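You operate a simulated robot arm through the tools that you are given. There is no shell and no other tool. Be economical: measure what you need, move in short steps, check, and stop when the job is done.

Carry out the task below with a simulated robot arm. There is one attempt and no reset: what you move stays moved.

JOB
Fill the slip's bucket to its band and cart it to the yellow line.
Fine: on the yellow ring, hold jog; brake on again, nothing spilt.

Only the result counts: the job must be done as asked and must still hold three seconds after the hand-in. Knocking over, shifting, dropping, spilling or breaking anything else fails it.

ROBOT AND FRAMES
A 7-joint arm with a two-finger parallel gripper on a trunk, on a base that drives. Base frame: it is fixed to the floor where the robot stands at the start and does not move with it; the origin is under the middle of the robot, x ahead of it, y to its left, z up; the surface under the hand at the start is at about z = 0.86. Units: m, degrees, N and s.
With the tool pointing down near the work surface it reaches from about 0.48 to 0.92 m from the robot's upright axis, wherever it stands. Its first joint turns from -115.0 to 115.0 degrees. Places, roughly: brake lever [0.5, -0.6, 0.6]; cart [0.8, -0.7, 0.6]; deck of the cart [0.8, -0.7, 0.6]; fill jog button [0.9, 0.2, 1]; yellow ring under the spout [0.7, 0.5, 0.9]. Payload 3.91 kg.
The tool frame sits at the grasp point between the pads (the TCP): z along the fingers, y along the line on which they close. The tips reach 0.03 m beyond it. Largest opening 0.11 m; finger width 0.02, thickness 0.01; the body of the gripper, 0.048 by 0.112 m, starts 0.055 m behind the TCP.
Orientation is that of the tool frame in the base frame, as a unit quaternion [x, y, z, w]. With the fingers straight down and closing along the base's y, the tool's x points along the base's -x, its y along +y and its z along -z.

CONTROLS
- The arm moves only by the tool send_rows. Its argument "increments" is one flat list of numbers, 7 for each row, row after row: the turn, a rotation vector about the tool's x, y, z in units of 90 degrees (1.0 is 90 degrees), then the shift along the tool's x, y, z in units of 500 mm (1.0 is 500 mm), then the closure in counts, from 0 (fully open) to 255 (shut). In form: [ax, ay, az, dx, dy, dz, hand, ax, ay, az, dx, dy, dz, hand, ...]. A call has 1 to 12 rows; each row is the pose to reach, as a shift and turn from the pose commanded when the call began, along the tool's axes at that moment. A call with a number of a shift or a turn outside -1 to 1 is refused whole. Each row takes 0.2 s and may step no farther than 0.05 m and 8.6 degrees from the row before; otherwise, or with a gripper value out of range, the whole call is refused. A pose out of reach is approached as far as the arm can. The call stops where the force on the tool passes 40 N (or 10 N more than at its start, if that is more) or the arm is blocked; 0.2 s more then pass. The fingers move at their own pace (about 0.153 m/s each) and stop on an object; they squeeze with about 40 N. The grip force told is the motor's: it shows also when the fingers shut on nothing. Time passes only in rows, and 0.2 s behind the last, so rows that repeat a pose let the fingers close. It gives the time, the measured TCP pose, the force on the tool (base axes), the opening and the grip force at its end, in the units of the frame above (readings bear some noise), with the torque about the TCP (base axes, N m) and any sound that the robot's microphone picked up, and new pictures: "views" is both (left out), scene, wrist or none.
- Cameras (640 x 400 px; columns grow to the right, rows downward): "scene" is now at [0.2204, 0.154, 1.3312]; the picture's right is [-0.54, -0.84, 0.00], its down [-0.34, 0.22, -0.92] and it looks along [0.77, -0.50, -0.40] (base axes); focal length 214 px, centre (320, 200). "wrist" rides on the gripper at [0.072, 0.017, -0.103] in the tool frame; the picture's right is [-0.23, 0.97, 0.00], its down [-0.76, -0.18, -0.62] and it looks along [-0.61, -0.14, 0.78] (tool axes); focal length 222 px, centre (320, 200). There is no depth. A picture from a camera that has moved, and an enlarged one, comes with that camera's place and axes in the base frame and with its lens.
- raise_lower(by): slides the trunk up (or, below 0, down) by that many m; the arm and the scene camera ride with it, the base frame stays. It gives what a move gives, with no picture.
- roll_base(legs): drives the robot by 1 to 6 legs, each [ahead, left, turn to the left] in m, m and degrees, along the robot's own axes; the way and the turn of a leg run together, so that a leg with both is an arc; at most 1.5 m and 180 degrees a leg. The arm and the cameras ride along, it lands a little off, and it stops where it bumps. It gives what a move gives, and a new picture of the scene camera.
- turn_head(pan, tilt): turns the head with the scene camera to pan (to the left, within 80 degrees either way) and tilt (down, from -29 to 69), counted from straight ahead of the robot. It gives what a move gives, and a new picture of the scene camera.
- enlarge(camera, box): a new picture of the part [left, top, right, bottom] of that camera's present view, enlarged. No time passes.
- close_job(): hands the job in; it is judged then, once.

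Work in short steps. Places have to be worked out from the pictures, the camera data and where the tool is seen: move nearer, look again, correct. Check each grasp and each placing, and mend what went wrong. You have 120 turns and 260 pictures in all, those below and enlarged ones among them. Open the gripper and draw the arm clear of the work before you hand the job in, unless the task says otherwise; then end with one line.

The tools are called as name(argument=value, ...) on one line, values as JSON. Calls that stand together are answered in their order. send_rows: Moves the arm, as the interface text tells. Its arguments: {"type":"object","properties":{"increments":{"type":"array"},"views":{"type":"string","enum":["both","scene","wrist","none"]}},"required":["increments"]} The other tools are called the same way: raise_lower (by) slides the trunk up or down; roll_base (legs) drives the base; turn_head (pan, tilt) turns the head that bears the scene camera; enlarge (camera, box) takes an enlarged picture of a part of a camera's view; close_job () hands the job in.

At the start:

```text
time: 0.0
position: [0.6561, -0.1147, 1.3255]
orientation: [0.001, 1.0, 0.0, 0.0]
contact_force: [1.1, 0.2, 0.0]
moment: [-0.01, 0.0, 0.01]
width: 0.1099
gripper_force: 0.0
trunk travel left (down, up): [-0.65, 0.34]
robot x, y, heading: [-0.003, -0.0007, 0.0]
head pan, tilt: [-32.9, 23.5]
```

scene: 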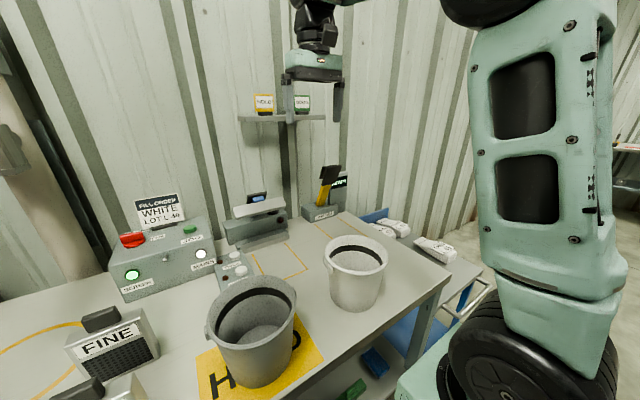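
wrist: 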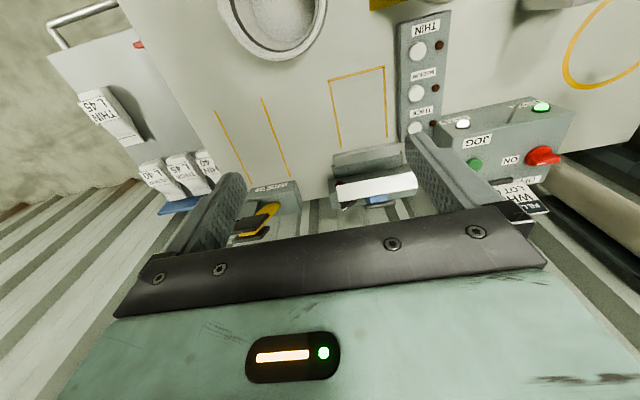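

The scene holds a fill station, two buckets, a slip, and a cart. I will read the labels first.

enlarge(camera="scene", box=[60, 180, 260, 305])

enlarge(camera="scene", box=[200, 80, 460, 260])

enlarge(camera="scene", box=[160, 220, 480, 400])

turn_head(pan=30, tilt=25)

```text
3.20 times, centred on (160, 242) of scene
camera zoom: at [0.2204, 0.154, 1.3312], right [-0.54, -0.84, 0.0], down [-0.34, 0.22, -0.92], along [0.77, -0.5, -0.4], focal length 686 px, centre (832, 64)
```

zoom: 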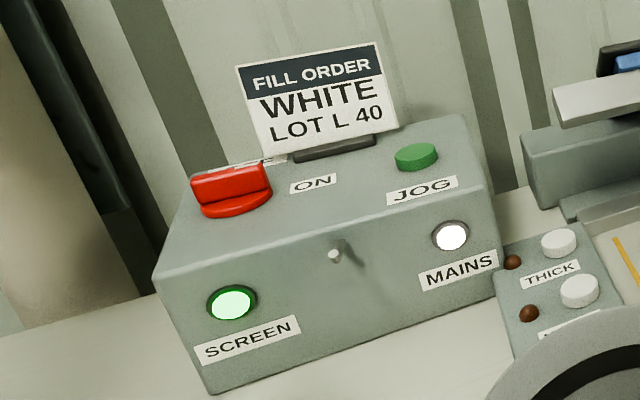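

```text
2.22 times, centred on (330, 170) of scene
camera zoom: at [0.2204, 0.154, 1.3312], right [-0.54, -0.84, 0.0], down [-0.34, 0.22, -0.92], along [0.77, -0.5, -0.4], focal length 477 px, centre (298, 267)
```

zoom: 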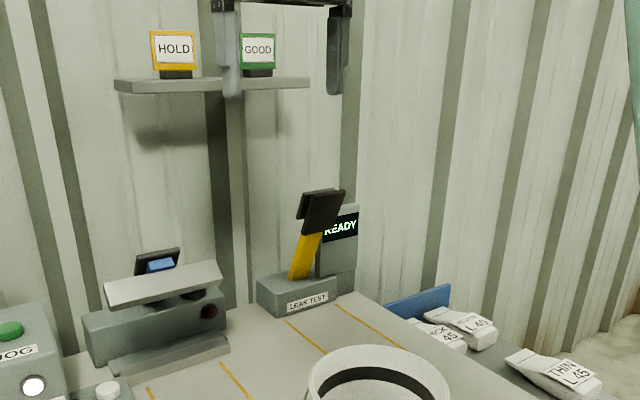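

```text
2.00 times, centred on (320, 310) of scene
camera zoom: at [0.2204, 0.154, 1.3312], right [-0.54, -0.84, 0.0], down [-0.34, 0.22, -0.92], along [0.77, -0.5, -0.4], focal length 429 px, centre (320, -20)
```

zoom: 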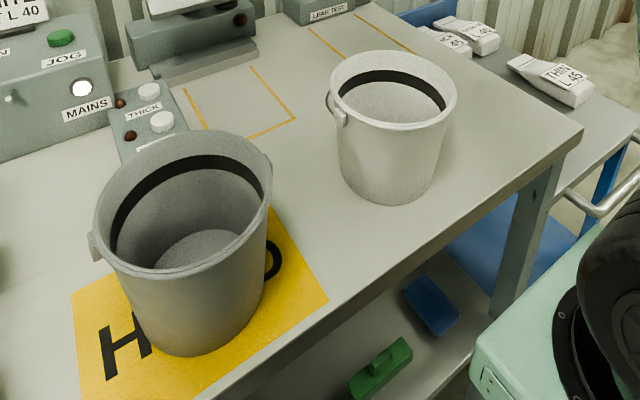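

```text
time: 1.3
position: [0.6563, -0.1139, 1.3253]
orientation: [0.001, 1.0, 0.0, 0.0]
contact_force: [1.3, 0.1, -0.3]
moment: [0.05, 0.01, 0.01]
width: 0.1099
gripper_force: 0.0
trunk travel left (down, up): [-0.65, 0.34]
robot x, y, heading: [-0.0016, 0.0031, 0.1]
head pan, tilt: [30.0, 25.0]
camera scene: at [0.2226, 0.2503, 1.3289], right [0.5, -0.87, 0.0], down [-0.37, -0.21, -0.91], along [0.79, 0.45, -0.42], focal length 214 px, centre (320, 200)
```

scene: 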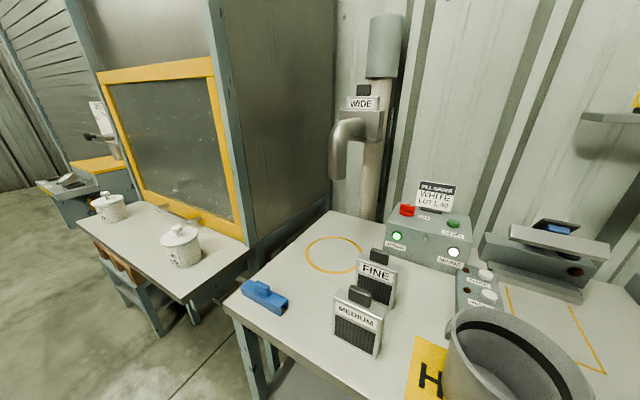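

enlarge(camera="scene", box=[300, 60, 480, 180])

enlarge(camera="scene", box=[220, 180, 500, 370])

turn_head(pan=-70, tilt=35)

turn_head(pan=75, tilt=35)

```text
3.33 times, centred on (390, 120) of scene
camera zoom: at [0.2226, 0.2503, 1.3289], right [0.5, -0.87, 0.0], down [-0.37, -0.21, -0.91], along [0.79, 0.45, -0.42], focal length 715 px, centre (87, 467)
```

zoom: 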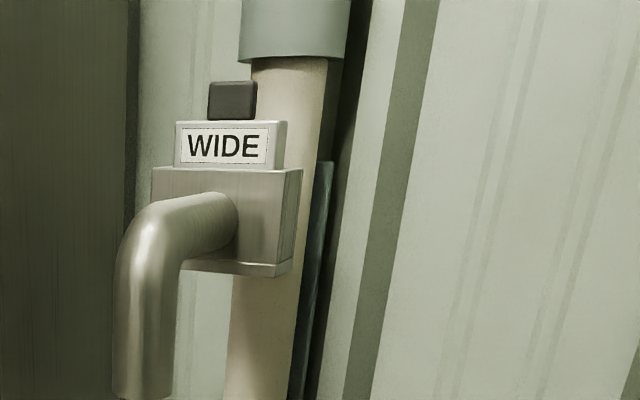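

```text
2.11 times, centred on (360, 275) of scene
camera zoom: at [0.2226, 0.2503, 1.3289], right [0.5, -0.87, 0.0], down [-0.37, -0.21, -0.91], along [0.79, 0.45, -0.42], focal length 452 px, centre (236, 42)
```

zoom: 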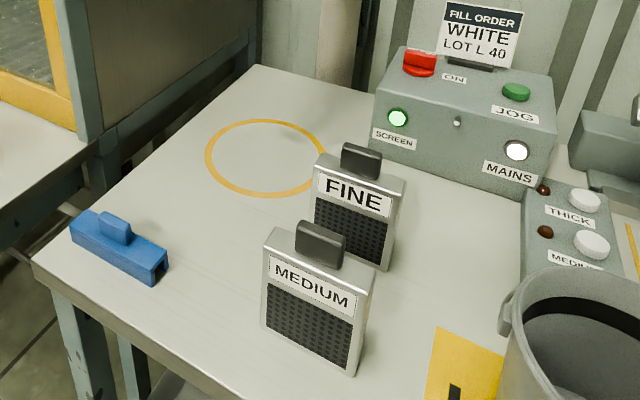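

```text
time: 3.1
position: [0.6569, -0.1134, 1.3258]
orientation: [0.0, 1.0, 0.0, 0.001]
contact_force: [-0.2, 0.9, -0.2]
moment: [0.0, -0.01, -0.04]
width: 0.1099
gripper_force: 0.0
trunk travel left (down, up): [-0.65, 0.34]
robot x, y, heading: [0.0003, -0.0012, 0.0]
head pan, tilt: [-70.0, 35.0]
camera scene: at [0.1729, 0.1215, 1.3131], right [-0.94, -0.34, 0.0], down [-0.2, 0.54, -0.82], along [0.28, -0.77, -0.57], focal length 214 px, centre (320, 200)
```

scene: 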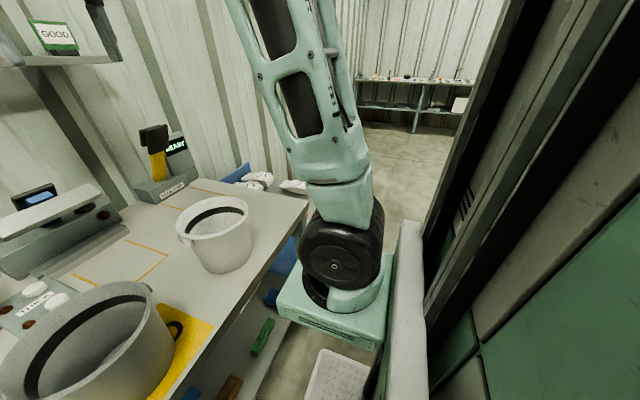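

```text
time: 5.4
position: [0.6564, -0.1131, 1.326]
orientation: [0.0, 1.0, -0.001, -0.001]
contact_force: [-0.1, -0.9, 0.3]
moment: [0.0, 0.02, 0.03]
width: 0.1101
gripper_force: 0.1
trunk travel left (down, up): [-0.65, 0.34]
robot x, y, heading: [-0.0023, -0.0056, 0.2]
head pan, tilt: [75.0, 35.0]
camera scene: at [0.1656, 0.2893, 1.3131], right [0.97, -0.26, 0.0], down [-0.15, -0.55, -0.82], along [0.21, 0.79, -0.57], focal length 214 px, centre (320, 200)
```

scene: 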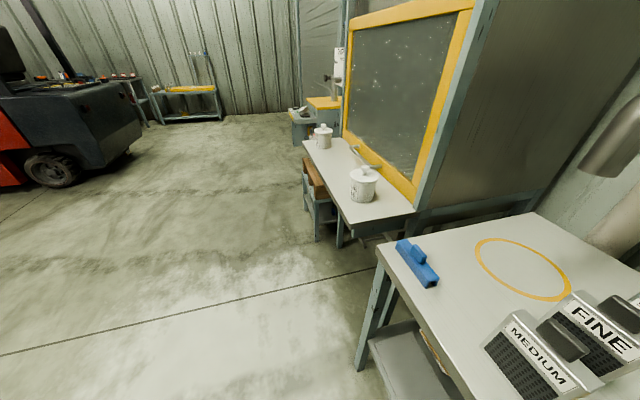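

enlarge(camera="wrist", box=[40, 60, 240, 220])

enlarge(camera="wrist", box=[320, 0, 600, 180])

turn_head(pan=-50, tilt=30)

enlarge(camera="scene", box=[160, 120, 480, 320])

```text
2.50 times, centred on (140, 140) of wrist
camera zoom: at [0.5847, -0.0962, 1.4299], right [0.23, 0.97, 0.0], down [0.76, -0.18, 0.62], along [0.61, -0.14, -0.78], focal length 555 px, centre (770, 350)
```

zoom: 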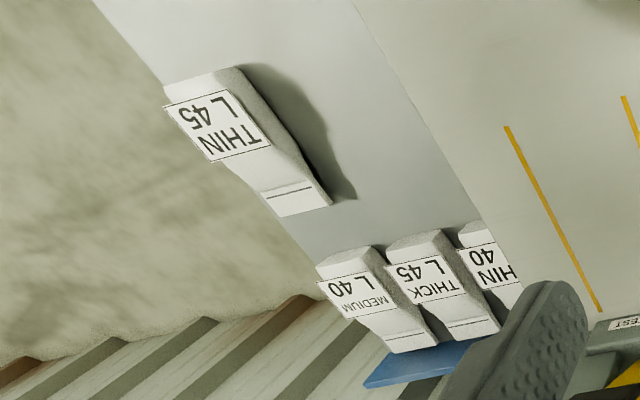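

```text
2.22 times, centred on (460, 90) of wrist
camera zoom: at [0.5847, -0.0962, 1.4299], right [0.23, 0.97, 0.0], down [0.76, -0.18, 0.62], along [0.61, -0.14, -0.78], focal length 494 px, centre (9, 444)
```

zoom: 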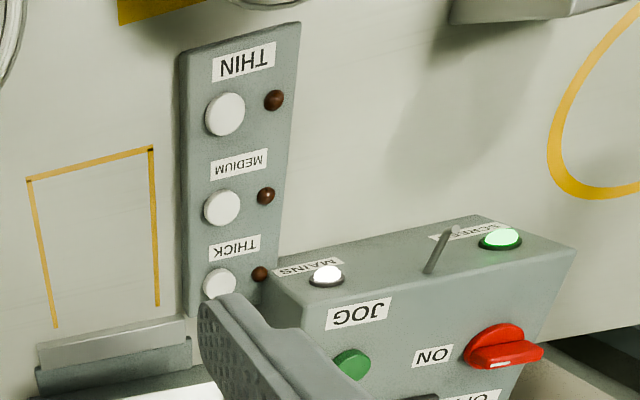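

```text
time: 7.4
position: [0.6564, -0.1157, 1.3259]
orientation: [0.0, 1.0, 0.0, -0.001]
contact_force: [0.1, -0.2, -0.2]
moment: [0.02, -0.02, 0.01]
width: 0.11
gripper_force: 0.1
trunk travel left (down, up): [-0.65, 0.34]
robot x, y, heading: [-0.0004, 0.0004, -0.0]
head pan, tilt: [-50.0, 30.0]
camera scene: at [0.2009, 0.135, 1.3209], right [-0.77, -0.64, 0.0], down [-0.32, 0.38, -0.87], along [0.56, -0.66, -0.5], focal length 214 px, centre (320, 200)
```

scene: 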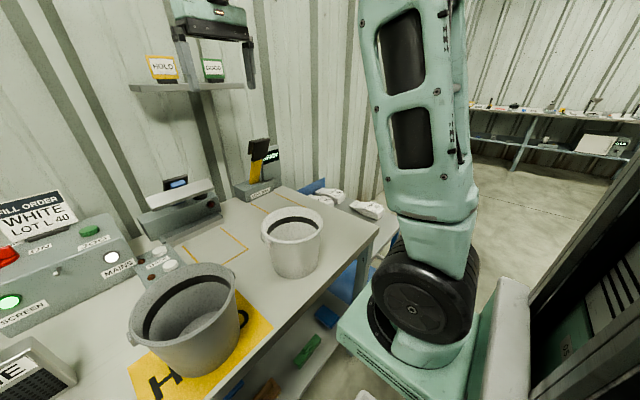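

```text
2.00 times, centred on (320, 220) of scene
camera zoom: at [0.2009, 0.135, 1.3209], right [-0.77, -0.64, 0.0], down [-0.32, 0.38, -0.87], along [0.56, -0.66, -0.5], focal length 429 px, centre (320, 160)
```

zoom: 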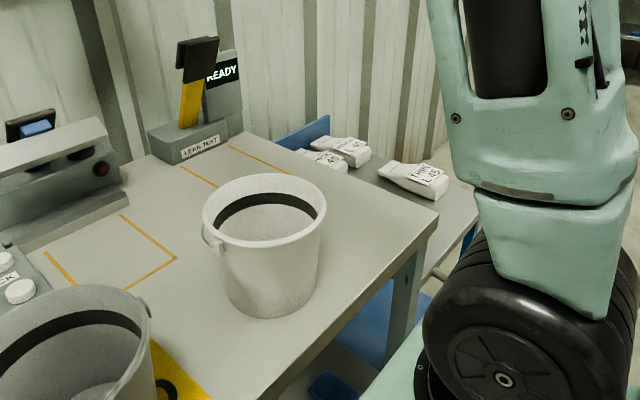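

The pressing unknown is the cart on the right; I move the hand sideways to look at it with the wrist camera.

send_rows(increments=[0, 0, 0, 0.03, -0.09, 0, 0, 0, 0, 0, 0.06, -0.18, 0, 0, 0, 0, 0, 0.09, -0.27, 0, 0, 0, 0, 0, 0.12, -0.36, 0, 0, 0, 0, 0, 0.15, -0.45, 0, 0, 0, 0, 0, 0.18, -0.54, 0, 0, 0, 0, 0, 0.21, -0.63, 0, 0, 0, 0, 0, 0.24, -0.72, 0, 0, 0, 0, 0, 0.27, -0.8, 0, 0])

```text
time: 9.4
position: [0.5238, -0.517, 1.3261]
orientation: [0.0, 1.0, 0.0, 0.0]
contact_force: [0.4, 0.3, 0.1]
moment: [-0.06, -0.01, -0.01]
width: 0.11
gripper_force: 0.0
trunk travel left (down, up): [-0.65, 0.34]
robot x, y, heading: [0.0008, -0.0034, 0.3]
head pan, tilt: [-50.0, 30.0]
camera scene: at [0.2009, 0.1356, 1.3208], right [-0.77, -0.64, 0.0], down [-0.32, 0.38, -0.87], along [0.56, -0.66, -0.5], focal length 214 px, centre (320, 200)
camera wrist: at [0.4518, -0.4986, 1.4303], right [0.23, 0.97, 0.0], down [0.76, -0.18, 0.62], along [0.61, -0.14, -0.78], focal length 222 px, centre (320, 200)
```

scene: 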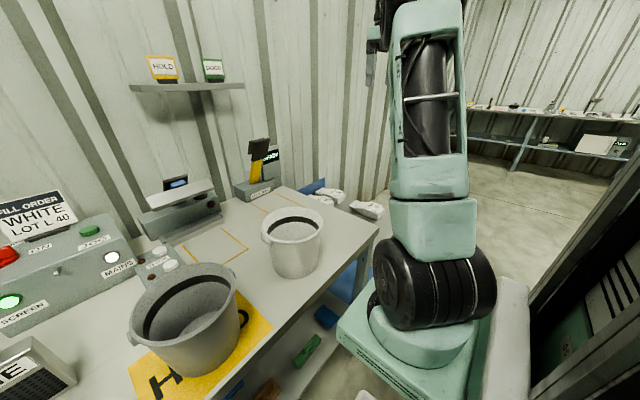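
wrist: 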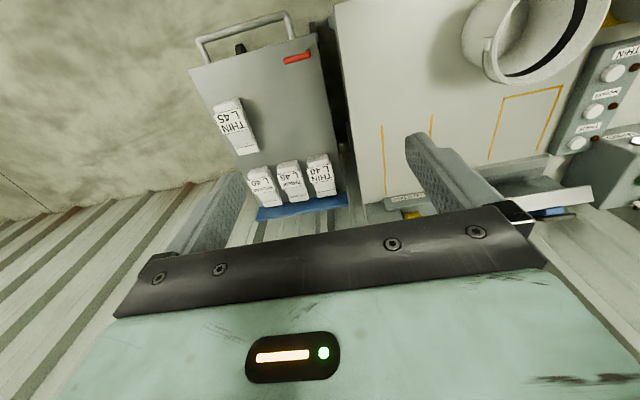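

The cart has a handle at its near end, a red lever, and bags on its deck. I tilt the wrist to see the near part and the floor, and pan the head for the yellow line.

send_rows(increments=[0, -0.09, 0, 0, 0, 0, 0, 0, -0.18, 0, 0, 0, 0, 0, 0, -0.27, 0, 0, 0, 0, 0, 0, -0.36, 0, 0, 0, 0, 0, 0, -0.45, 0, 0, 0, 0, 0], views="wrist")

turn_head(pan=-80, tilt=15)

```text
time: 10.6
position: [0.5225, -0.514, 1.3257]
orientation: [-0.001, 0.938, 0.0, 0.347]
contact_force: [-0.6, -1.1, -0.2]
moment: [-0.02, 0.02, -0.01]
width: 0.1098
gripper_force: 0.0
trunk travel left (down, up): [-0.65, 0.34]
robot x, y, heading: [0.0008, -0.0021, 0.2]
head pan, tilt: [-50.0, 30.0]
camera wrist: at [0.4004, -0.4959, 1.3583], right [0.17, 0.97, 0.15], down [0.17, -0.18, 0.97], along [0.97, -0.14, -0.2], focal length 222 px, centre (320, 200)
```

wrist: 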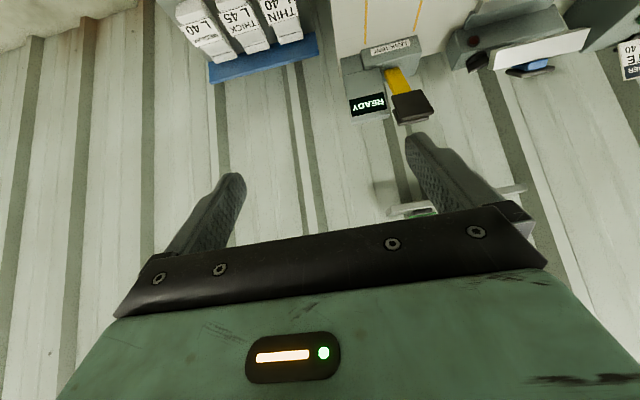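

```text
time: 11.6
position: [0.522, -0.5132, 1.3259]
orientation: [0.001, 0.938, 0.0, 0.346]
contact_force: [0.5, 0.2, 0.1]
moment: [0.04, -0.02, 0.01]
width: 0.1101
gripper_force: 0.0
trunk travel left (down, up): [-0.65, 0.34]
robot x, y, heading: [0.0004, 0.0005, 0.1]
head pan, tilt: [-80.0, 15.0]
camera scene: at [0.159, 0.1123, 1.3451], right [-0.98, -0.17, 0.0], down [-0.05, 0.26, -0.97], along [0.17, -0.95, -0.26], focal length 214 px, centre (320, 200)
```

scene: 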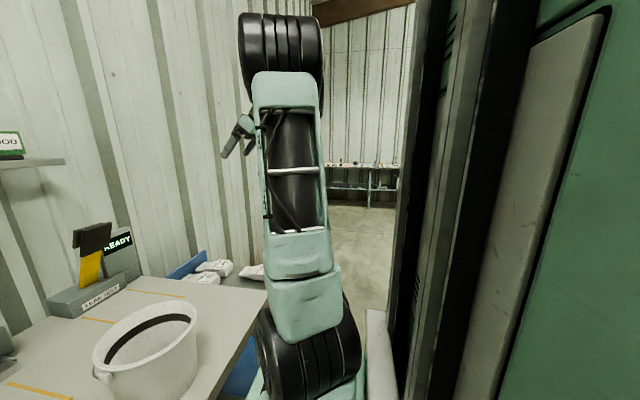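

The tilt went the wrong way; I reverse it to look down and back toward the handle and floor.

send_rows(increments=[0, 0.09, 0, 0, 0, 0, 0, 0, 0.18, 0, 0, 0, 0, 0, 0, 0.27, 0, 0, 0, 0, 0, 0, 0.36, 0, 0, 0, 0, 0, 0, 0.45, 0, 0, 0, 0, 0, 0, 0.54, 0, 0, 0, 0, 0, 0, 0.63, 0, 0, 0, 0, 0, 0, 0.7, 0, 0, 0, 0, 0], views="wrist")

```text
time: 13.4
position: [0.5217, -0.516, 1.3266]
orientation: [0.0, 0.993, 0.0, -0.118]
contact_force: [0.1, 0.4, -0.3]
moment: [0.02, 0.0, 0.0]
width: 0.1102
gripper_force: 0.1
out of reach, approached as far as the arm can: row 8
trunk travel left (down, up): [-0.65, 0.34]
robot x, y, heading: [-0.0034, 0.0019, 0.2]
head pan, tilt: [-80.0, 15.0]
camera wrist: at [0.4758, -0.4965, 1.4441], right [0.22, 0.97, -0.05], down [0.89, -0.18, 0.43], along [0.41, -0.14, -0.9], focal length 222 px, centre (320, 200)
```

wrist: 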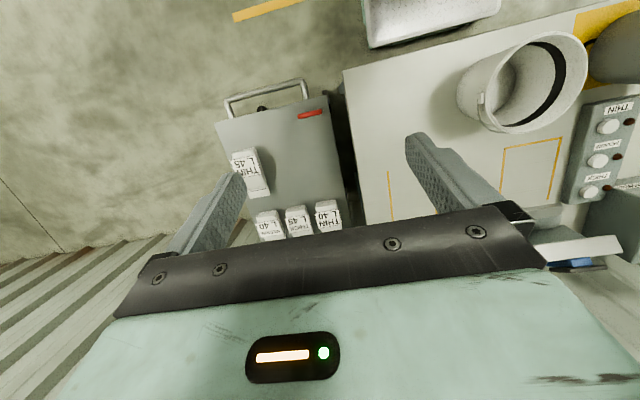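

The yellow line is on the floor at about x≈0.01, y from -0.94 to -0.55: the cart must be pulled back toward -x. Next I look at the white bucket's details and level the tool.

send_rows(increments=[0, -0.075, 0, 0, 0, 0, 0, 0, -0.15, 0, 0, 0, 0, 0], views="none")

turn_head(pan=-45, tilt=50)

enlarge(camera="scene", box=[220, 60, 420, 185])

```text
time: 14.0
position: [0.5223, -0.5145, 1.3253]
orientation: [0.0, 1.0, 0.0, 0.001]
contact_force: [0.0, 0.6, -0.3]
moment: [-0.02, 0.01, -0.02]
width: 0.1103
gripper_force: 0.1
trunk travel left (down, up): [-0.65, 0.34]
robot x, y, heading: [-0.0031, 0.0014, -0.2]
head pan, tilt: [-80.0, 15.0]
```

```text
time: 15.0
position: [0.5223, -0.5149, 1.3256]
orientation: [0.0, 1.0, 0.001, 0.0]
contact_force: [-0.3, 0.0, 0.5]
moment: [0.02, -0.01, -0.01]
width: 0.1098
gripper_force: 0.0
trunk travel left (down, up): [-0.65, 0.34]
robot x, y, heading: [0.0003, -0.002, -0.2]
head pan, tilt: [-45.0, 50.0]
camera scene: at [0.1972, 0.1497, 1.2914], right [-0.71, -0.71, 0.0], down [-0.54, 0.54, -0.64], along [0.45, -0.46, -0.77], focal length 214 px, centre (320, 200)
```

scene: 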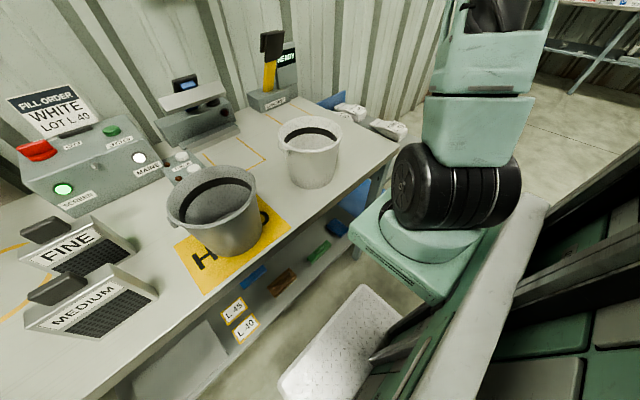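

```text
3.20 times, centred on (320, 122) of scene
camera zoom: at [0.1972, 0.1497, 1.2914], right [-0.71, -0.71, 0.0], down [-0.54, 0.54, -0.64], along [0.45, -0.46, -0.77], focal length 686 px, centre (320, 448)
```

zoom: 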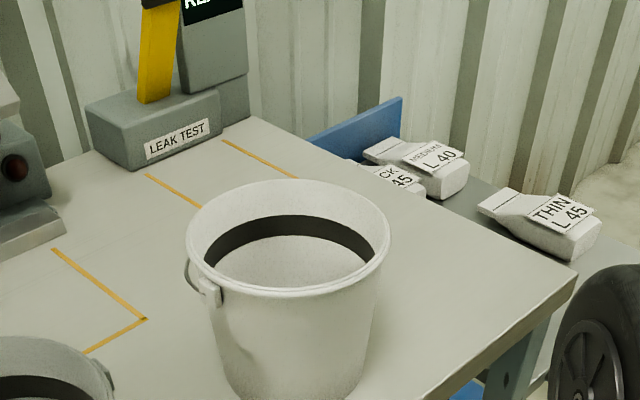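

The bucket has ear and wire at its +y side; I yaw the wrist to look at the bucket from the -y side.

send_rows(increments=[0, 0, -0.09, 0, 0, 0, 0, 0, 0, -0.18, 0, 0, 0, 0, 0, 0, -0.27, 0, 0, 0, 0, 0, 0, -0.36, 0, 0, 0, 0, 0, 0, -0.45, 0, 0, 0, 0, 0, 0, -0.54, 0, 0, 0, 0, 0, 0, -0.63, 0, 0, 0, 0, 0, 0, -0.72, 0, 0, 0, 0, 0, 0, -0.81, 0, 0, 0, 0, 0, 0, -0.9, 0, 0, 0, 0, 0, 0, -0.99, 0, 0, 0, 0], views="wrist")

```text
time: 17.4
position: [0.5216, -0.5141, 1.3254]
orientation: [-0.702, 0.712, 0.0, 0.0]
contact_force: [0.2, -0.4, 0.1]
moment: [0.02, -0.02, 0.01]
width: 0.11
gripper_force: 0.0
trunk travel left (down, up): [-0.65, 0.34]
robot x, y, heading: [-0.0005, -0.0013, -0.0]
head pan, tilt: [-45.0, 50.0]
camera wrist: at [0.504, -0.5851, 1.4293], right [-0.97, 0.24, 0.0], down [0.19, 0.76, 0.62], along [0.15, 0.6, -0.78], focal length 222 px, centre (320, 200)
```

wrist: 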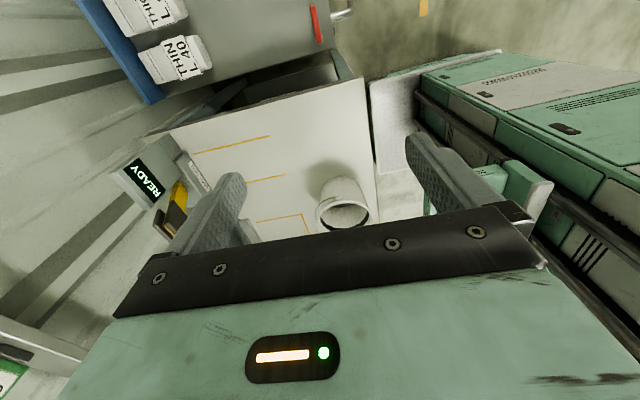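

enlarge(camera="wrist", box=[260, 150, 420, 250])

enlarge(camera="wrist", box=[280, 0, 480, 125])

```text
4.00 times, centred on (340, 200) of wrist
camera zoom: at [0.504, -0.5851, 1.4293], right [-0.97, 0.24, 0.0], down [0.19, 0.76, 0.62], along [0.15, 0.6, -0.78], focal length 888 px, centre (240, 200)
```

zoom: 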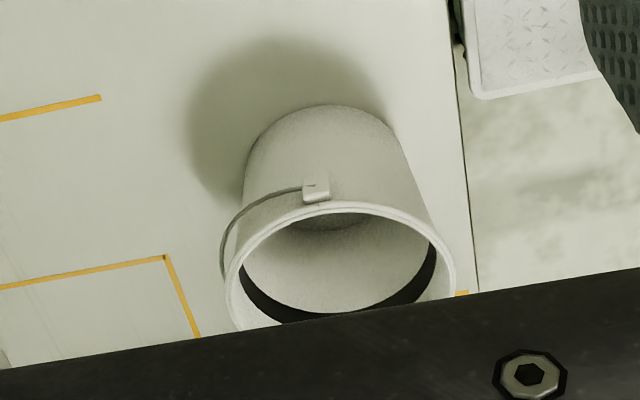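

```text
3.20 times, centred on (380, 62) of wrist
camera zoom: at [0.504, -0.5851, 1.4293], right [-0.97, 0.24, 0.0], down [0.19, 0.76, 0.62], along [0.15, 0.6, -0.78], focal length 711 px, centre (128, 640)
```

zoom: 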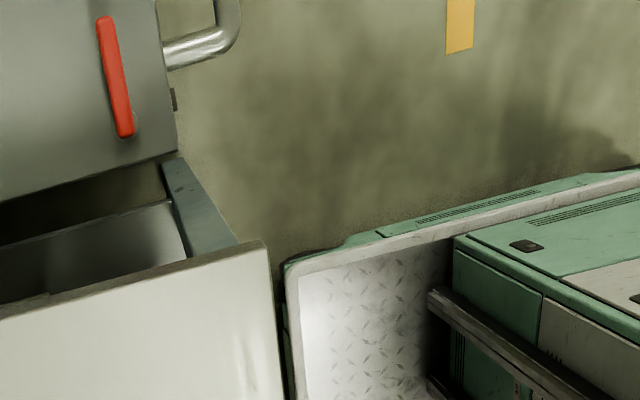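

The bucket has a bail lying to its +x side. I return the hand to the front and then roll left so as to inspect the spout, screens and ring.

send_rows(increments=[0, 0, 0.09, -0.07, 0, 0, 0, 0, 0, 0.18, -0.14, 0, 0, 0, 0, 0, 0.27, -0.21, 0, 0, 0, 0, 0, 0.36, -0.28, 0, 0, 0, 0, 0, 0.45, -0.35, 0, 0, 0, 0, 0, 0.54, -0.42, 0, 0, 0, 0, 0, 0.63, -0.49, 0, 0, 0, 0, 0, 0.72, -0.56, 0, 0, 0, 0, 0, 0.81, -0.63, 0, 0, 0, 0, 0, 0.9, -0.7, 0, 0, 0, 0, 0, 0.99, -0.77, 0, 0, 0], views="none")

roll_base(legs=[[0, 0.45, 0]])

turn_head(pan=5, tilt=30)

```text
time: 19.8
position: [0.5269, -0.1272, 1.3276]
orientation: [0.001, 1.0, 0.001, 0.0]
contact_force: [-0.3, -0.1, -1.1]
moment: [0.06, -0.01, -0.01]
width: 0.1102
gripper_force: 0.0
trunk travel left (down, up): [-0.65, 0.34]
robot x, y, heading: [-0.004, -0.0016, 0.2]
head pan, tilt: [-45.0, 50.0]
```

```text
time: 22.5
position: [0.526, 0.332, 1.3274]
orientation: [-0.007, 1.0, -0.001, 0.0]
contact_force: [-0.1, 0.1, 0.5]
moment: [0.0, 0.01, 0.0]
width: 0.11
gripper_force: 0.1
trunk travel left (down, up): [-0.65, 0.34]
robot x, y, heading: [-0.0019, 0.4492, 0.7]
head pan, tilt: [-45.0, 50.0]
camera scene: at [0.1924, 0.6048, 1.2914], right [-0.7, -0.72, 0.0], down [-0.55, 0.53, -0.64], along [0.46, -0.45, -0.77], focal length 214 px, centre (320, 200)
```

scene: 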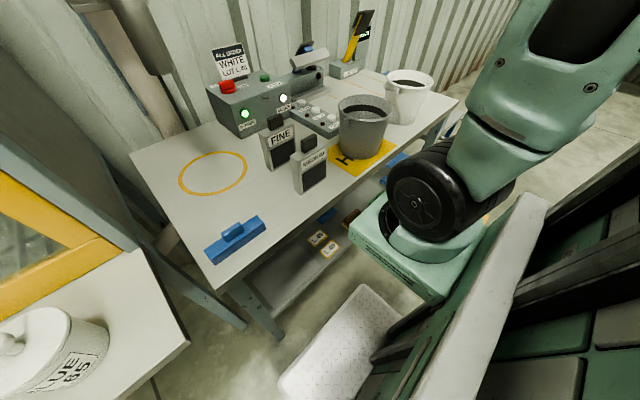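

```text
time: 23.7
position: [0.526, 0.3324, 1.3269]
orientation: [-0.006, 1.0, -0.001, 0.0]
contact_force: [0.0, 0.0, 0.6]
moment: [0.0, -0.03, -0.01]
width: 0.11
gripper_force: 0.0
trunk travel left (down, up): [-0.65, 0.34]
robot x, y, heading: [-0.0013, 0.4512, 0.7]
head pan, tilt: [5.0, 30.0]
camera scene: at [0.2273, 0.6675, 1.3209], right [0.1, -1.0, 0.0], down [-0.5, -0.05, -0.87], along [0.86, 0.09, -0.5], focal length 214 px, centre (320, 200)
```

scene: 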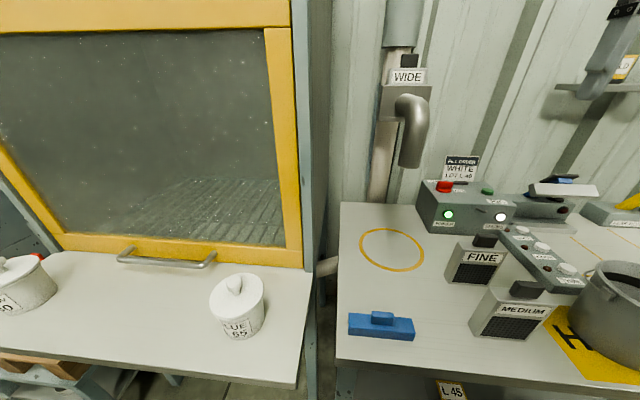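

enlarge(camera="scene", box=[350, 20, 480, 100])

enlarge(camera="scene", box=[400, 160, 620, 350])

```text
4.92 times, centred on (415, 60) of scene
camera zoom: at [0.2273, 0.6675, 1.3209], right [0.1, -1.0, 0.0], down [-0.5, -0.05, -0.87], along [0.86, 0.09, -0.5], focal length 1056 px, centre (-148, 889)
```

zoom: 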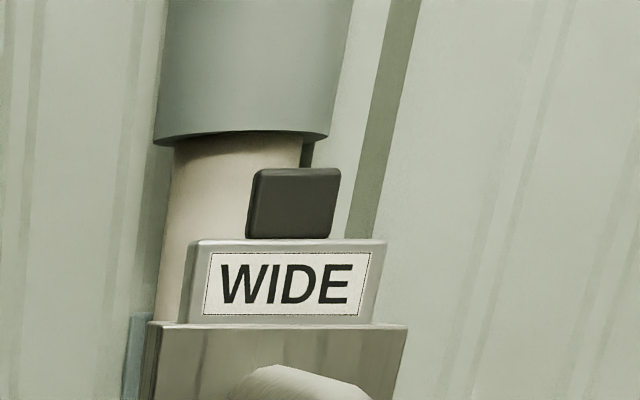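

```text
2.11 times, centred on (510, 255) of scene
camera zoom: at [0.2273, 0.6675, 1.3209], right [0.1, -1.0, 0.0], down [-0.5, -0.05, -0.87], along [0.86, 0.09, -0.5], focal length 452 px, centre (-80, 84)
```

zoom: 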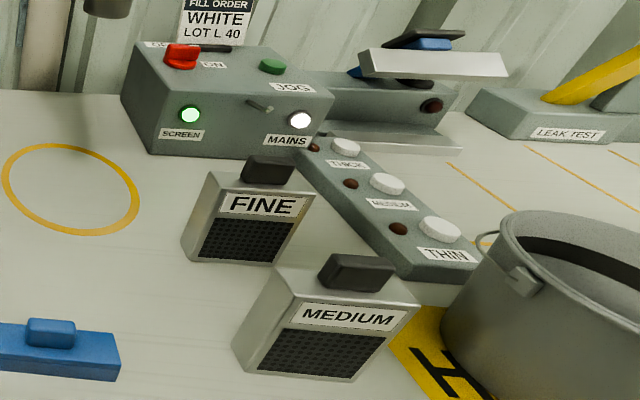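

I'll use a hand turned 180° about its axis so that the camera ends up above when the tool is tilted forward. Turning now.

send_rows(increments=[0, 0, 0.09, 0, 0, 0, 0, 0, 0, 0.18, 0, 0, 0, 0, 0, 0, 0.27, 0, 0, 0, 0, 0, 0, 0.36, 0, 0, 0, 0, 0, 0, 0.45, 0, 0, 0, 0, 0, 0, 0.54, 0, 0, 0, 0, 0, 0, 0.63, 0, 0, 0, 0, 0, 0, 0.72, 0, 0, 0, 0, 0, 0, 0.81, 0, 0, 0, 0, 0, 0, 0.9, 0, 0, 0, 0, 0, 0, 1.0, 0, 0, 0, 0], views="none")

send_rows(increments=[0, 0, 0.09, 0, 0, 0, 0, 0, 0, 0.18, 0, 0, 0, 0, 0, 0, 0.27, 0, 0, 0, 0, 0, 0, 0.36, 0, 0, 0, 0, 0, 0, 0.45, 0, 0, 0, 0, 0, 0, 0.54, 0, 0, 0, 0, 0, 0, 0.63, 0, 0, 0, 0, 0, 0, 0.72, 0, 0, 0, 0, 0, 0, 0.81, 0, 0, 0, 0, 0, 0, 0.9, 0, 0, 0, 0, 0, 0, 1.0, 0, 0, 0, 0], views="scene")

```text
refused: row 11 steps farther than a row can; nothing moved
```

```text
refused: row 11 steps farther than a row can; nothing moved
```

send_rows(increments=[0, 0, 0.09, 0, 0, 0, 0, 0, 0, 0.18, 0, 0, 0, 0, 0, 0, 0.27, 0, 0, 0, 0, 0, 0, 0.36, 0, 0, 0, 0, 0, 0, 0.45, 0, 0, 0, 0, 0, 0, 0.54, 0, 0, 0, 0, 0, 0, 0.63, 0, 0, 0, 0, 0, 0, 0.72, 0, 0, 0, 0, 0, 0, 0.81, 0, 0, 0, 0, 0, 0, 0.9, 0, 0, 0, 0, 0, 0, 0.995, 0, 0, 0, 0], views="none")

send_rows(increments=[0, 0, 0.09, 0, 0, 0, 0, 0, 0, 0.18, 0, 0, 0, 0, 0, 0, 0.27, 0, 0, 0, 0, 0, 0, 0.36, 0, 0, 0, 0, 0, 0, 0.45, 0, 0, 0, 0, 0, 0, 0.54, 0, 0, 0, 0, 0, 0, 0.63, 0, 0, 0, 0, 0, 0, 0.72, 0, 0, 0, 0, 0, 0, 0.81, 0, 0, 0, 0, 0, 0, 0.9, 0, 0, 0, 0, 0, 0, 0.995, 0, 0, 0, 0], views="scene")

```text
time: 26.1
position: [0.5261, 0.3316, 1.3262]
orientation: [0.701, 0.713, 0.0, 0.0]
contact_force: [0.7, 0.0, -0.2]
moment: [0.0, -0.01, 0.04]
width: 0.11
gripper_force: 0.1
trunk travel left (down, up): [-0.65, 0.34]
robot x, y, heading: [-0.0037, 0.4507, 1.0]
head pan, tilt: [5.0, 30.0]
```

```text
time: 28.5
position: [0.5266, 0.332, 1.3268]
orientation: [1.0, 0.013, 0.001, 0.0]
contact_force: [-0.5, 0.5, -0.5]
moment: [0.02, -0.01, -0.01]
width: 0.11
gripper_force: 0.1
trunk travel left (down, up): [-0.65, 0.34]
robot x, y, heading: [-0.0039, 0.4513, 0.7]
head pan, tilt: [5.0, 30.0]
camera scene: at [0.2273, 0.6673, 1.3209], right [0.1, -0.99, 0.0], down [-0.5, -0.05, -0.87], along [0.86, 0.09, -0.5], focal length 214 px, centre (320, 200)
```

scene: 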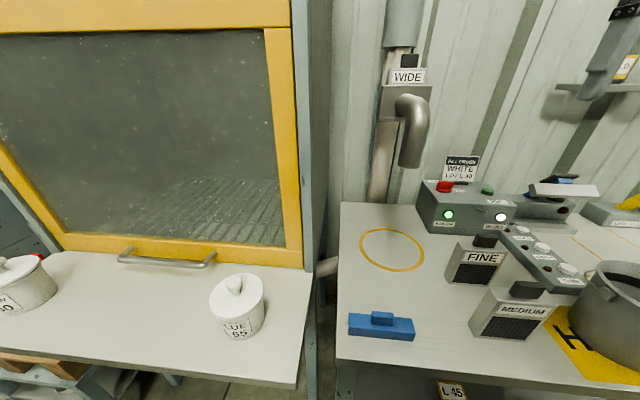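

Flip worked. Now I raise the trunk 0.1 m and tilt the tool up to near horizontal (75°).

raise_lower(by=0.1)

send_rows(increments=[0, 0.09, 0, 0, 0, 0, 0, 0, 0.18, 0, 0, 0, 0, 0, 0, 0.27, 0, 0, 0, 0, 0, 0, 0.36, 0, 0, 0, 0, 0, 0, 0.45, 0, 0, 0, 0, 0, 0, 0.54, 0, 0, 0, 0, 0, 0, 0.63, 0, 0, 0, 0, 0, 0, 0.72, 0, 0, 0, 0, 0, 0, 0.8, 0, 0, 0, 0, 0])

```text
time: 29.8
position: [0.5274, 0.3319, 1.4264]
orientation: [1.0, 0.014, 0.0, 0.001]
contact_force: [0.7, 0.4, 0.3]
moment: [-0.01, 0.02, -0.01]
width: 0.1099
gripper_force: 0.1
trunk travel left (down, up): [-0.75, 0.24]
robot x, y, heading: [-0.0036, 0.4517, 0.6]
head pan, tilt: [5.0, 30.0]
```

```text
time: 31.8
position: [0.6404, 0.3372, 1.3279]
orientation: [0.83, 0.011, 0.557, -0.007]
contact_force: [-1.3, -1.0, 0.5]
moment: [0.03, 0.04, -0.01]
width: 0.11
gripper_force: 0.1
out of reach, approached as far as the arm can: row 2, 3, 4, 5, 6, 7, 8, 9
trunk travel left (down, up): [-0.75, 0.24]
robot x, y, heading: [-0.0028, 0.4486, 0.8]
head pan, tilt: [5.0, 30.0]
camera scene: at [0.2273, 0.6675, 1.421], right [0.1, -0.99, 0.0], down [-0.5, -0.05, -0.87], along [0.86, 0.09, -0.5], focal length 214 px, centre (320, 200)
camera wrist: at [0.572, 0.3194, 1.4354], right [-0.06, -0.98, -0.21], down [-0.87, 0.15, -0.47], along [0.49, 0.16, -0.86], focal length 222 px, centre (320, 200)
```

scene: 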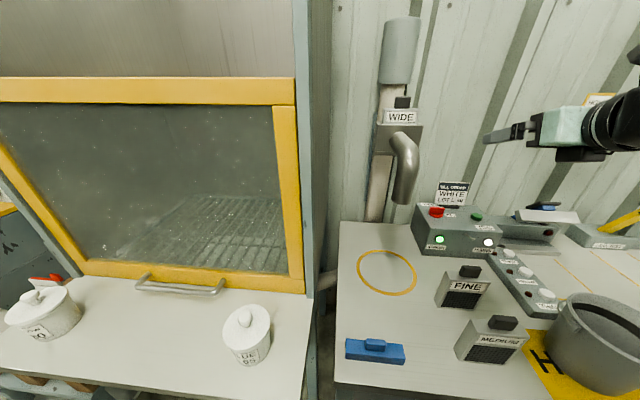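
wrist: 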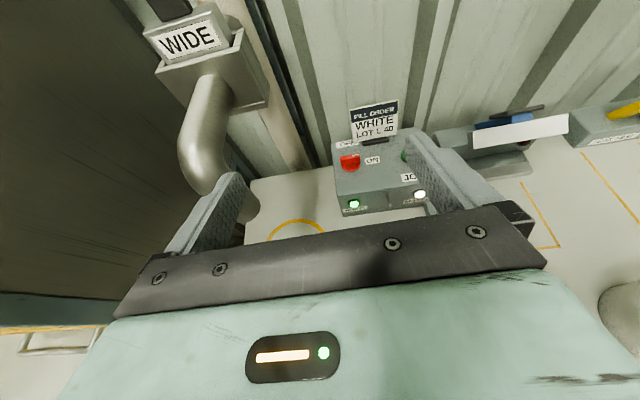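

The WIDE tab is at about (0.927, 0.501, 1.36). I move toward a pre-grasp pose in front of it.

send_rows(increments=[0, 0, 0, 0.023, -0.042, 0.059, 0, 0, 0, 0, 0.046, -0.084, 0.118, 0, 0, 0, 0, 0.069, -0.126, 0.177, 0, 0, 0, 0, 0.092, -0.168, 0.236, 0, 0, 0, 0, 0.114, -0.21, 0.295, 0, 0, 0, 0, 0.137, -0.252, 0.354, 0, 0, 0, 0, 0.16, -0.294, 0.413, 0, 0, 0, 0, 0.183, -0.336, 0.472, 0])

```text
time: 33.6
position: [0.8634, 0.5043, 1.3155]
orientation: [0.831, 0.004, 0.556, -0.005]
contact_force: [-27.2, -2.8, 8.5]
moment: [-0.43, 0.25, -1.79]
width: 0.11
gripper_force: 0.0
trunk travel left (down, up): [-0.75, 0.24]
robot x, y, heading: [-0.0015, 0.4536, 0.7]
head pan, tilt: [5.0, 30.0]
stopped in row 8: the force on the tool passed its limit at 80 N (the readings are from after the stop); the commanded pose is now the measured one
camera scene: at [0.2246, 0.6673, 1.4215], right [0.1, -0.99, 0.0], down [-0.5, -0.05, -0.87], along [0.86, 0.09, -0.5], focal length 214 px, centre (320, 200)
camera wrist: at [0.7957, 0.4883, 1.4224], right [-0.07, -0.97, -0.21], down [-0.87, 0.17, -0.46], along [0.49, 0.15, -0.86], focal length 222 px, centre (320, 200)
```

scene: 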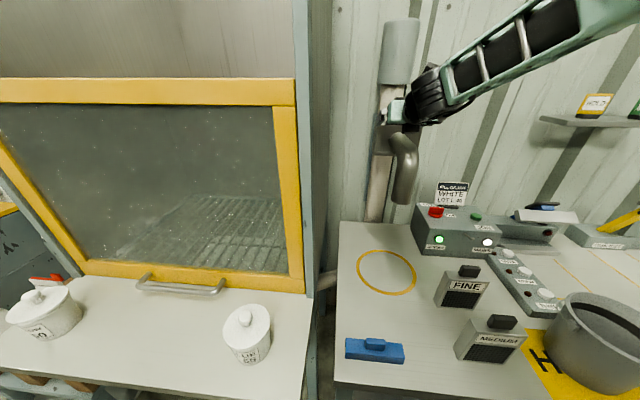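
wrist: 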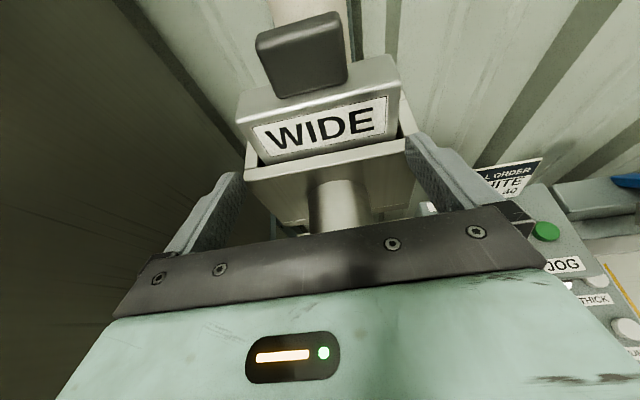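

Contact: a finger met the holder. I back off, rise, and approach the tab at z≈1.37.

send_rows(increments=[0, 0, 0, 0, 0, -0.06, 0, 0, 0, 0, 0, 0, -0.12, 0, 0, 0, 0, 0.08, 0.002, -0.12, 0, 0, 0, 0, 0.145, 0.002, -0.1, 0, 0, 0, 0, 0.145, 0.002, -0.04, 0])

```text
time: 34.8
position: [0.8756, 0.5052, 1.3877]
orientation: [0.832, 0.006, 0.555, -0.006]
contact_force: [-0.8, -0.2, 0.3]
moment: [0.0, 0.04, 0.05]
width: 0.11
gripper_force: 0.1
trunk travel left (down, up): [-0.75, 0.24]
robot x, y, heading: [-0.0046, 0.4561, 0.7]
head pan, tilt: [5.0, 30.0]
camera scene: at [0.2268, 0.6675, 1.421], right [0.1, -0.99, 0.0], down [-0.5, -0.05, -0.87], along [0.86, 0.09, -0.5], focal length 214 px, centre (320, 200)
camera wrist: at [0.8087, 0.4884, 1.496], right [-0.07, -0.97, -0.21], down [-0.87, 0.17, -0.46], along [0.49, 0.15, -0.86], focal length 222 px, centre (320, 200)
```

scene: 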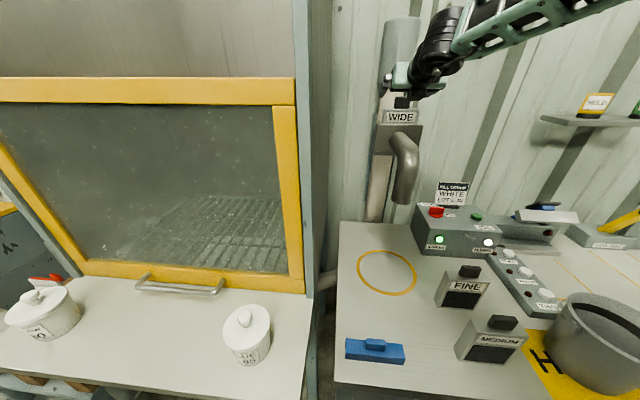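
wrist: 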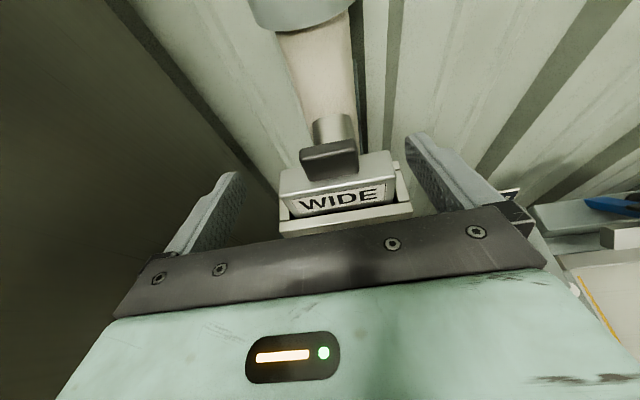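

The tab lies straight ahead of the fingers. Advancing 0.05 m along the tool, then closing.

send_rows(increments=[0, 0, 0, 0, 0.008, 0.05, 0, 0, 0, 0, 0, 0.008, 0.1, 0, 0, 0, 0, 0, 0.008, 0.1, 255, 0, 0, 0, 0, 0.008, 0.1, 255, 0, 0, 0, 0, 0.008, 0.1, 255])

```text
time: 36.0
position: [0.921, 0.5014, 1.3681]
orientation: [0.832, 0.006, 0.555, -0.005]
contact_force: [2.7, -1.3, 4.0]
moment: [0.09, -0.23, -0.08]
width: 0.0439
gripper_force: 39.2
trunk travel left (down, up): [-0.75, 0.24]
robot x, y, heading: [-0.0068, 0.4545, 0.7]
head pan, tilt: [5.0, 30.0]
camera scene: at [0.2272, 0.6674, 1.421], right [0.1, -0.99, 0.0], down [-0.5, -0.05, -0.87], along [0.86, 0.09, -0.5], focal length 214 px, centre (320, 200)
camera wrist: at [0.8551, 0.4852, 1.4753], right [-0.07, -0.97, -0.21], down [-0.87, 0.17, -0.46], along [0.49, 0.15, -0.86], focal length 222 px, centre (320, 200)
```

scene: 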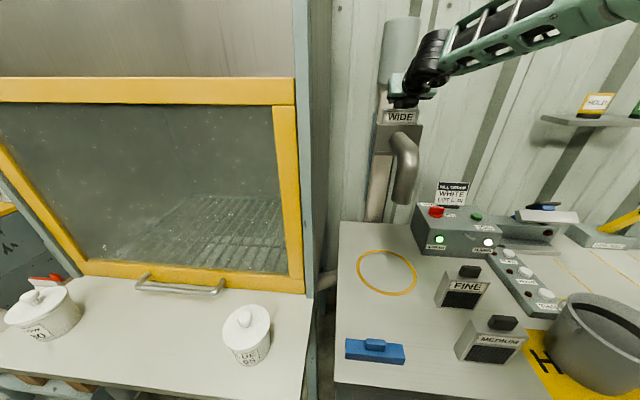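
wrist: 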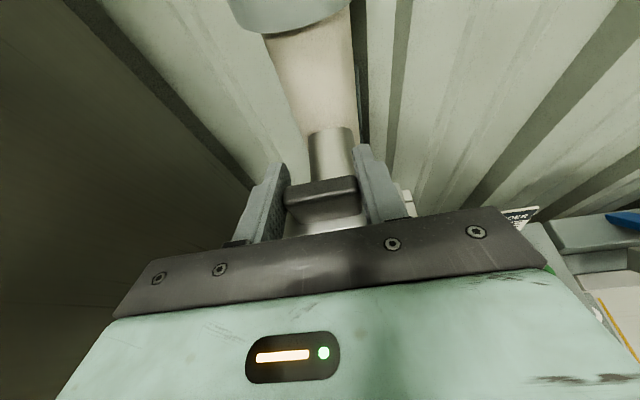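

Gripped (0.044 m). Lifting straight up 0.12 m.

send_rows(increments=[0, 0, 0, 0.0554, 0, -0.023, 255, 0, 0, 0, 0.1108, 0, -0.046, 255, 0, 0, 0, 0.166, 0, -0.069, 255, 0, 0, 0, 0.2215, 0, -0.092, 255])

```text
time: 37.0
position: [0.9245, 0.499, 1.4892]
orientation: [0.833, 0.006, 0.554, -0.005]
contact_force: [0.4, 0.3, -2.9]
moment: [0.02, 0.02, -0.04]
width: 0.044
gripper_force: 39.5
trunk travel left (down, up): [-0.75, 0.24]
robot x, y, heading: [-0.0033, 0.4522, 1.2]
head pan, tilt: [5.0, 30.0]
camera scene: at [0.2275, 0.6676, 1.4208], right [0.1, -0.99, 0.0], down [-0.5, -0.05, -0.87], along [0.86, 0.09, -0.5], focal length 214 px, centre (320, 200)
camera wrist: at [0.8572, 0.4835, 1.5969], right [-0.07, -0.97, -0.21], down [-0.87, 0.17, -0.46], along [0.48, 0.15, -0.86], focal length 222 px, centre (320, 200)
```

scene: 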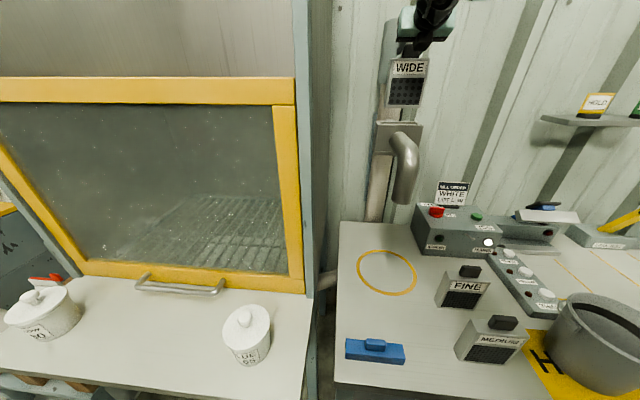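
wrist: 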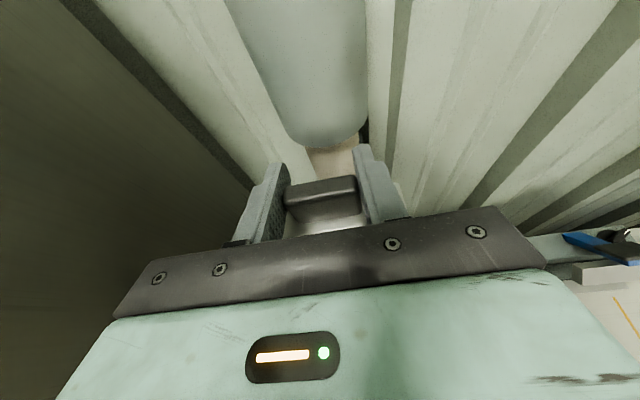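

Screen lamp is off and the cartridge is out (its bottom is 0.14 m under the TCP). I raise a bit more, retreat, and roll the base back 0.2 m.

send_rows(increments=[0, 0, 0, 0.0554, 0, -0.0232, 255, 0, 0, 0, 0.02, 0, -0.11, 255, 0, 0, 0, -0.015, 0, -0.2, 255, 0, 0, 0, -0.05, 0, -0.29, 255, 0, 0, 0, -0.09, 0, -0.38, 255, 0, 0, 0, -0.1376, 0, -0.465, 255], views="none")

roll_base(legs=[[-0.2, 0, 0]])

```text
time: 38.4
position: [0.6829, 0.4963, 1.5128]
orientation: [0.833, 0.006, 0.553, -0.005]
contact_force: [0.9, -0.3, -3.3]
moment: [0.03, -0.04, 0.03]
width: 0.0434
gripper_force: 40.0
trunk travel left (down, up): [-0.75, 0.24]
robot x, y, heading: [-0.0023, 0.4518, 0.9]
head pan, tilt: [5.0, 30.0]
```

```text
time: 40.0
position: [0.4819, 0.4969, 1.5134]
orientation: [0.833, 0.008, 0.554, -0.005]
contact_force: [0.1, -0.7, -2.2]
moment: [0.01, 0.0, 0.03]
width: 0.0437
gripper_force: 40.0
trunk travel left (down, up): [-0.75, 0.24]
robot x, y, heading: [-0.2021, 0.45, 1.2]
head pan, tilt: [5.0, 30.0]
camera scene: at [0.0259, 0.6659, 1.4208], right [0.11, -0.99, 0.0], down [-0.5, -0.05, -0.87], along [0.86, 0.09, -0.5], focal length 214 px, centre (320, 200)
```

scene: 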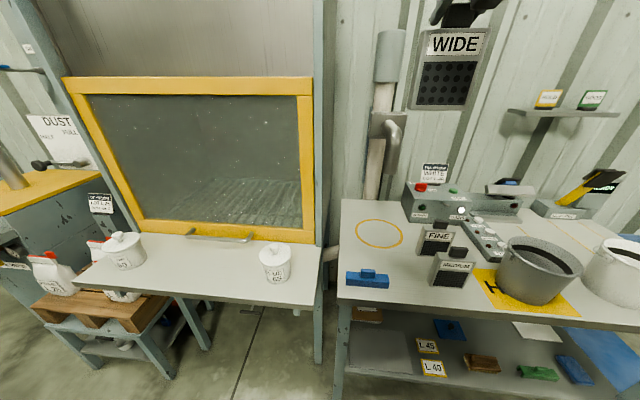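

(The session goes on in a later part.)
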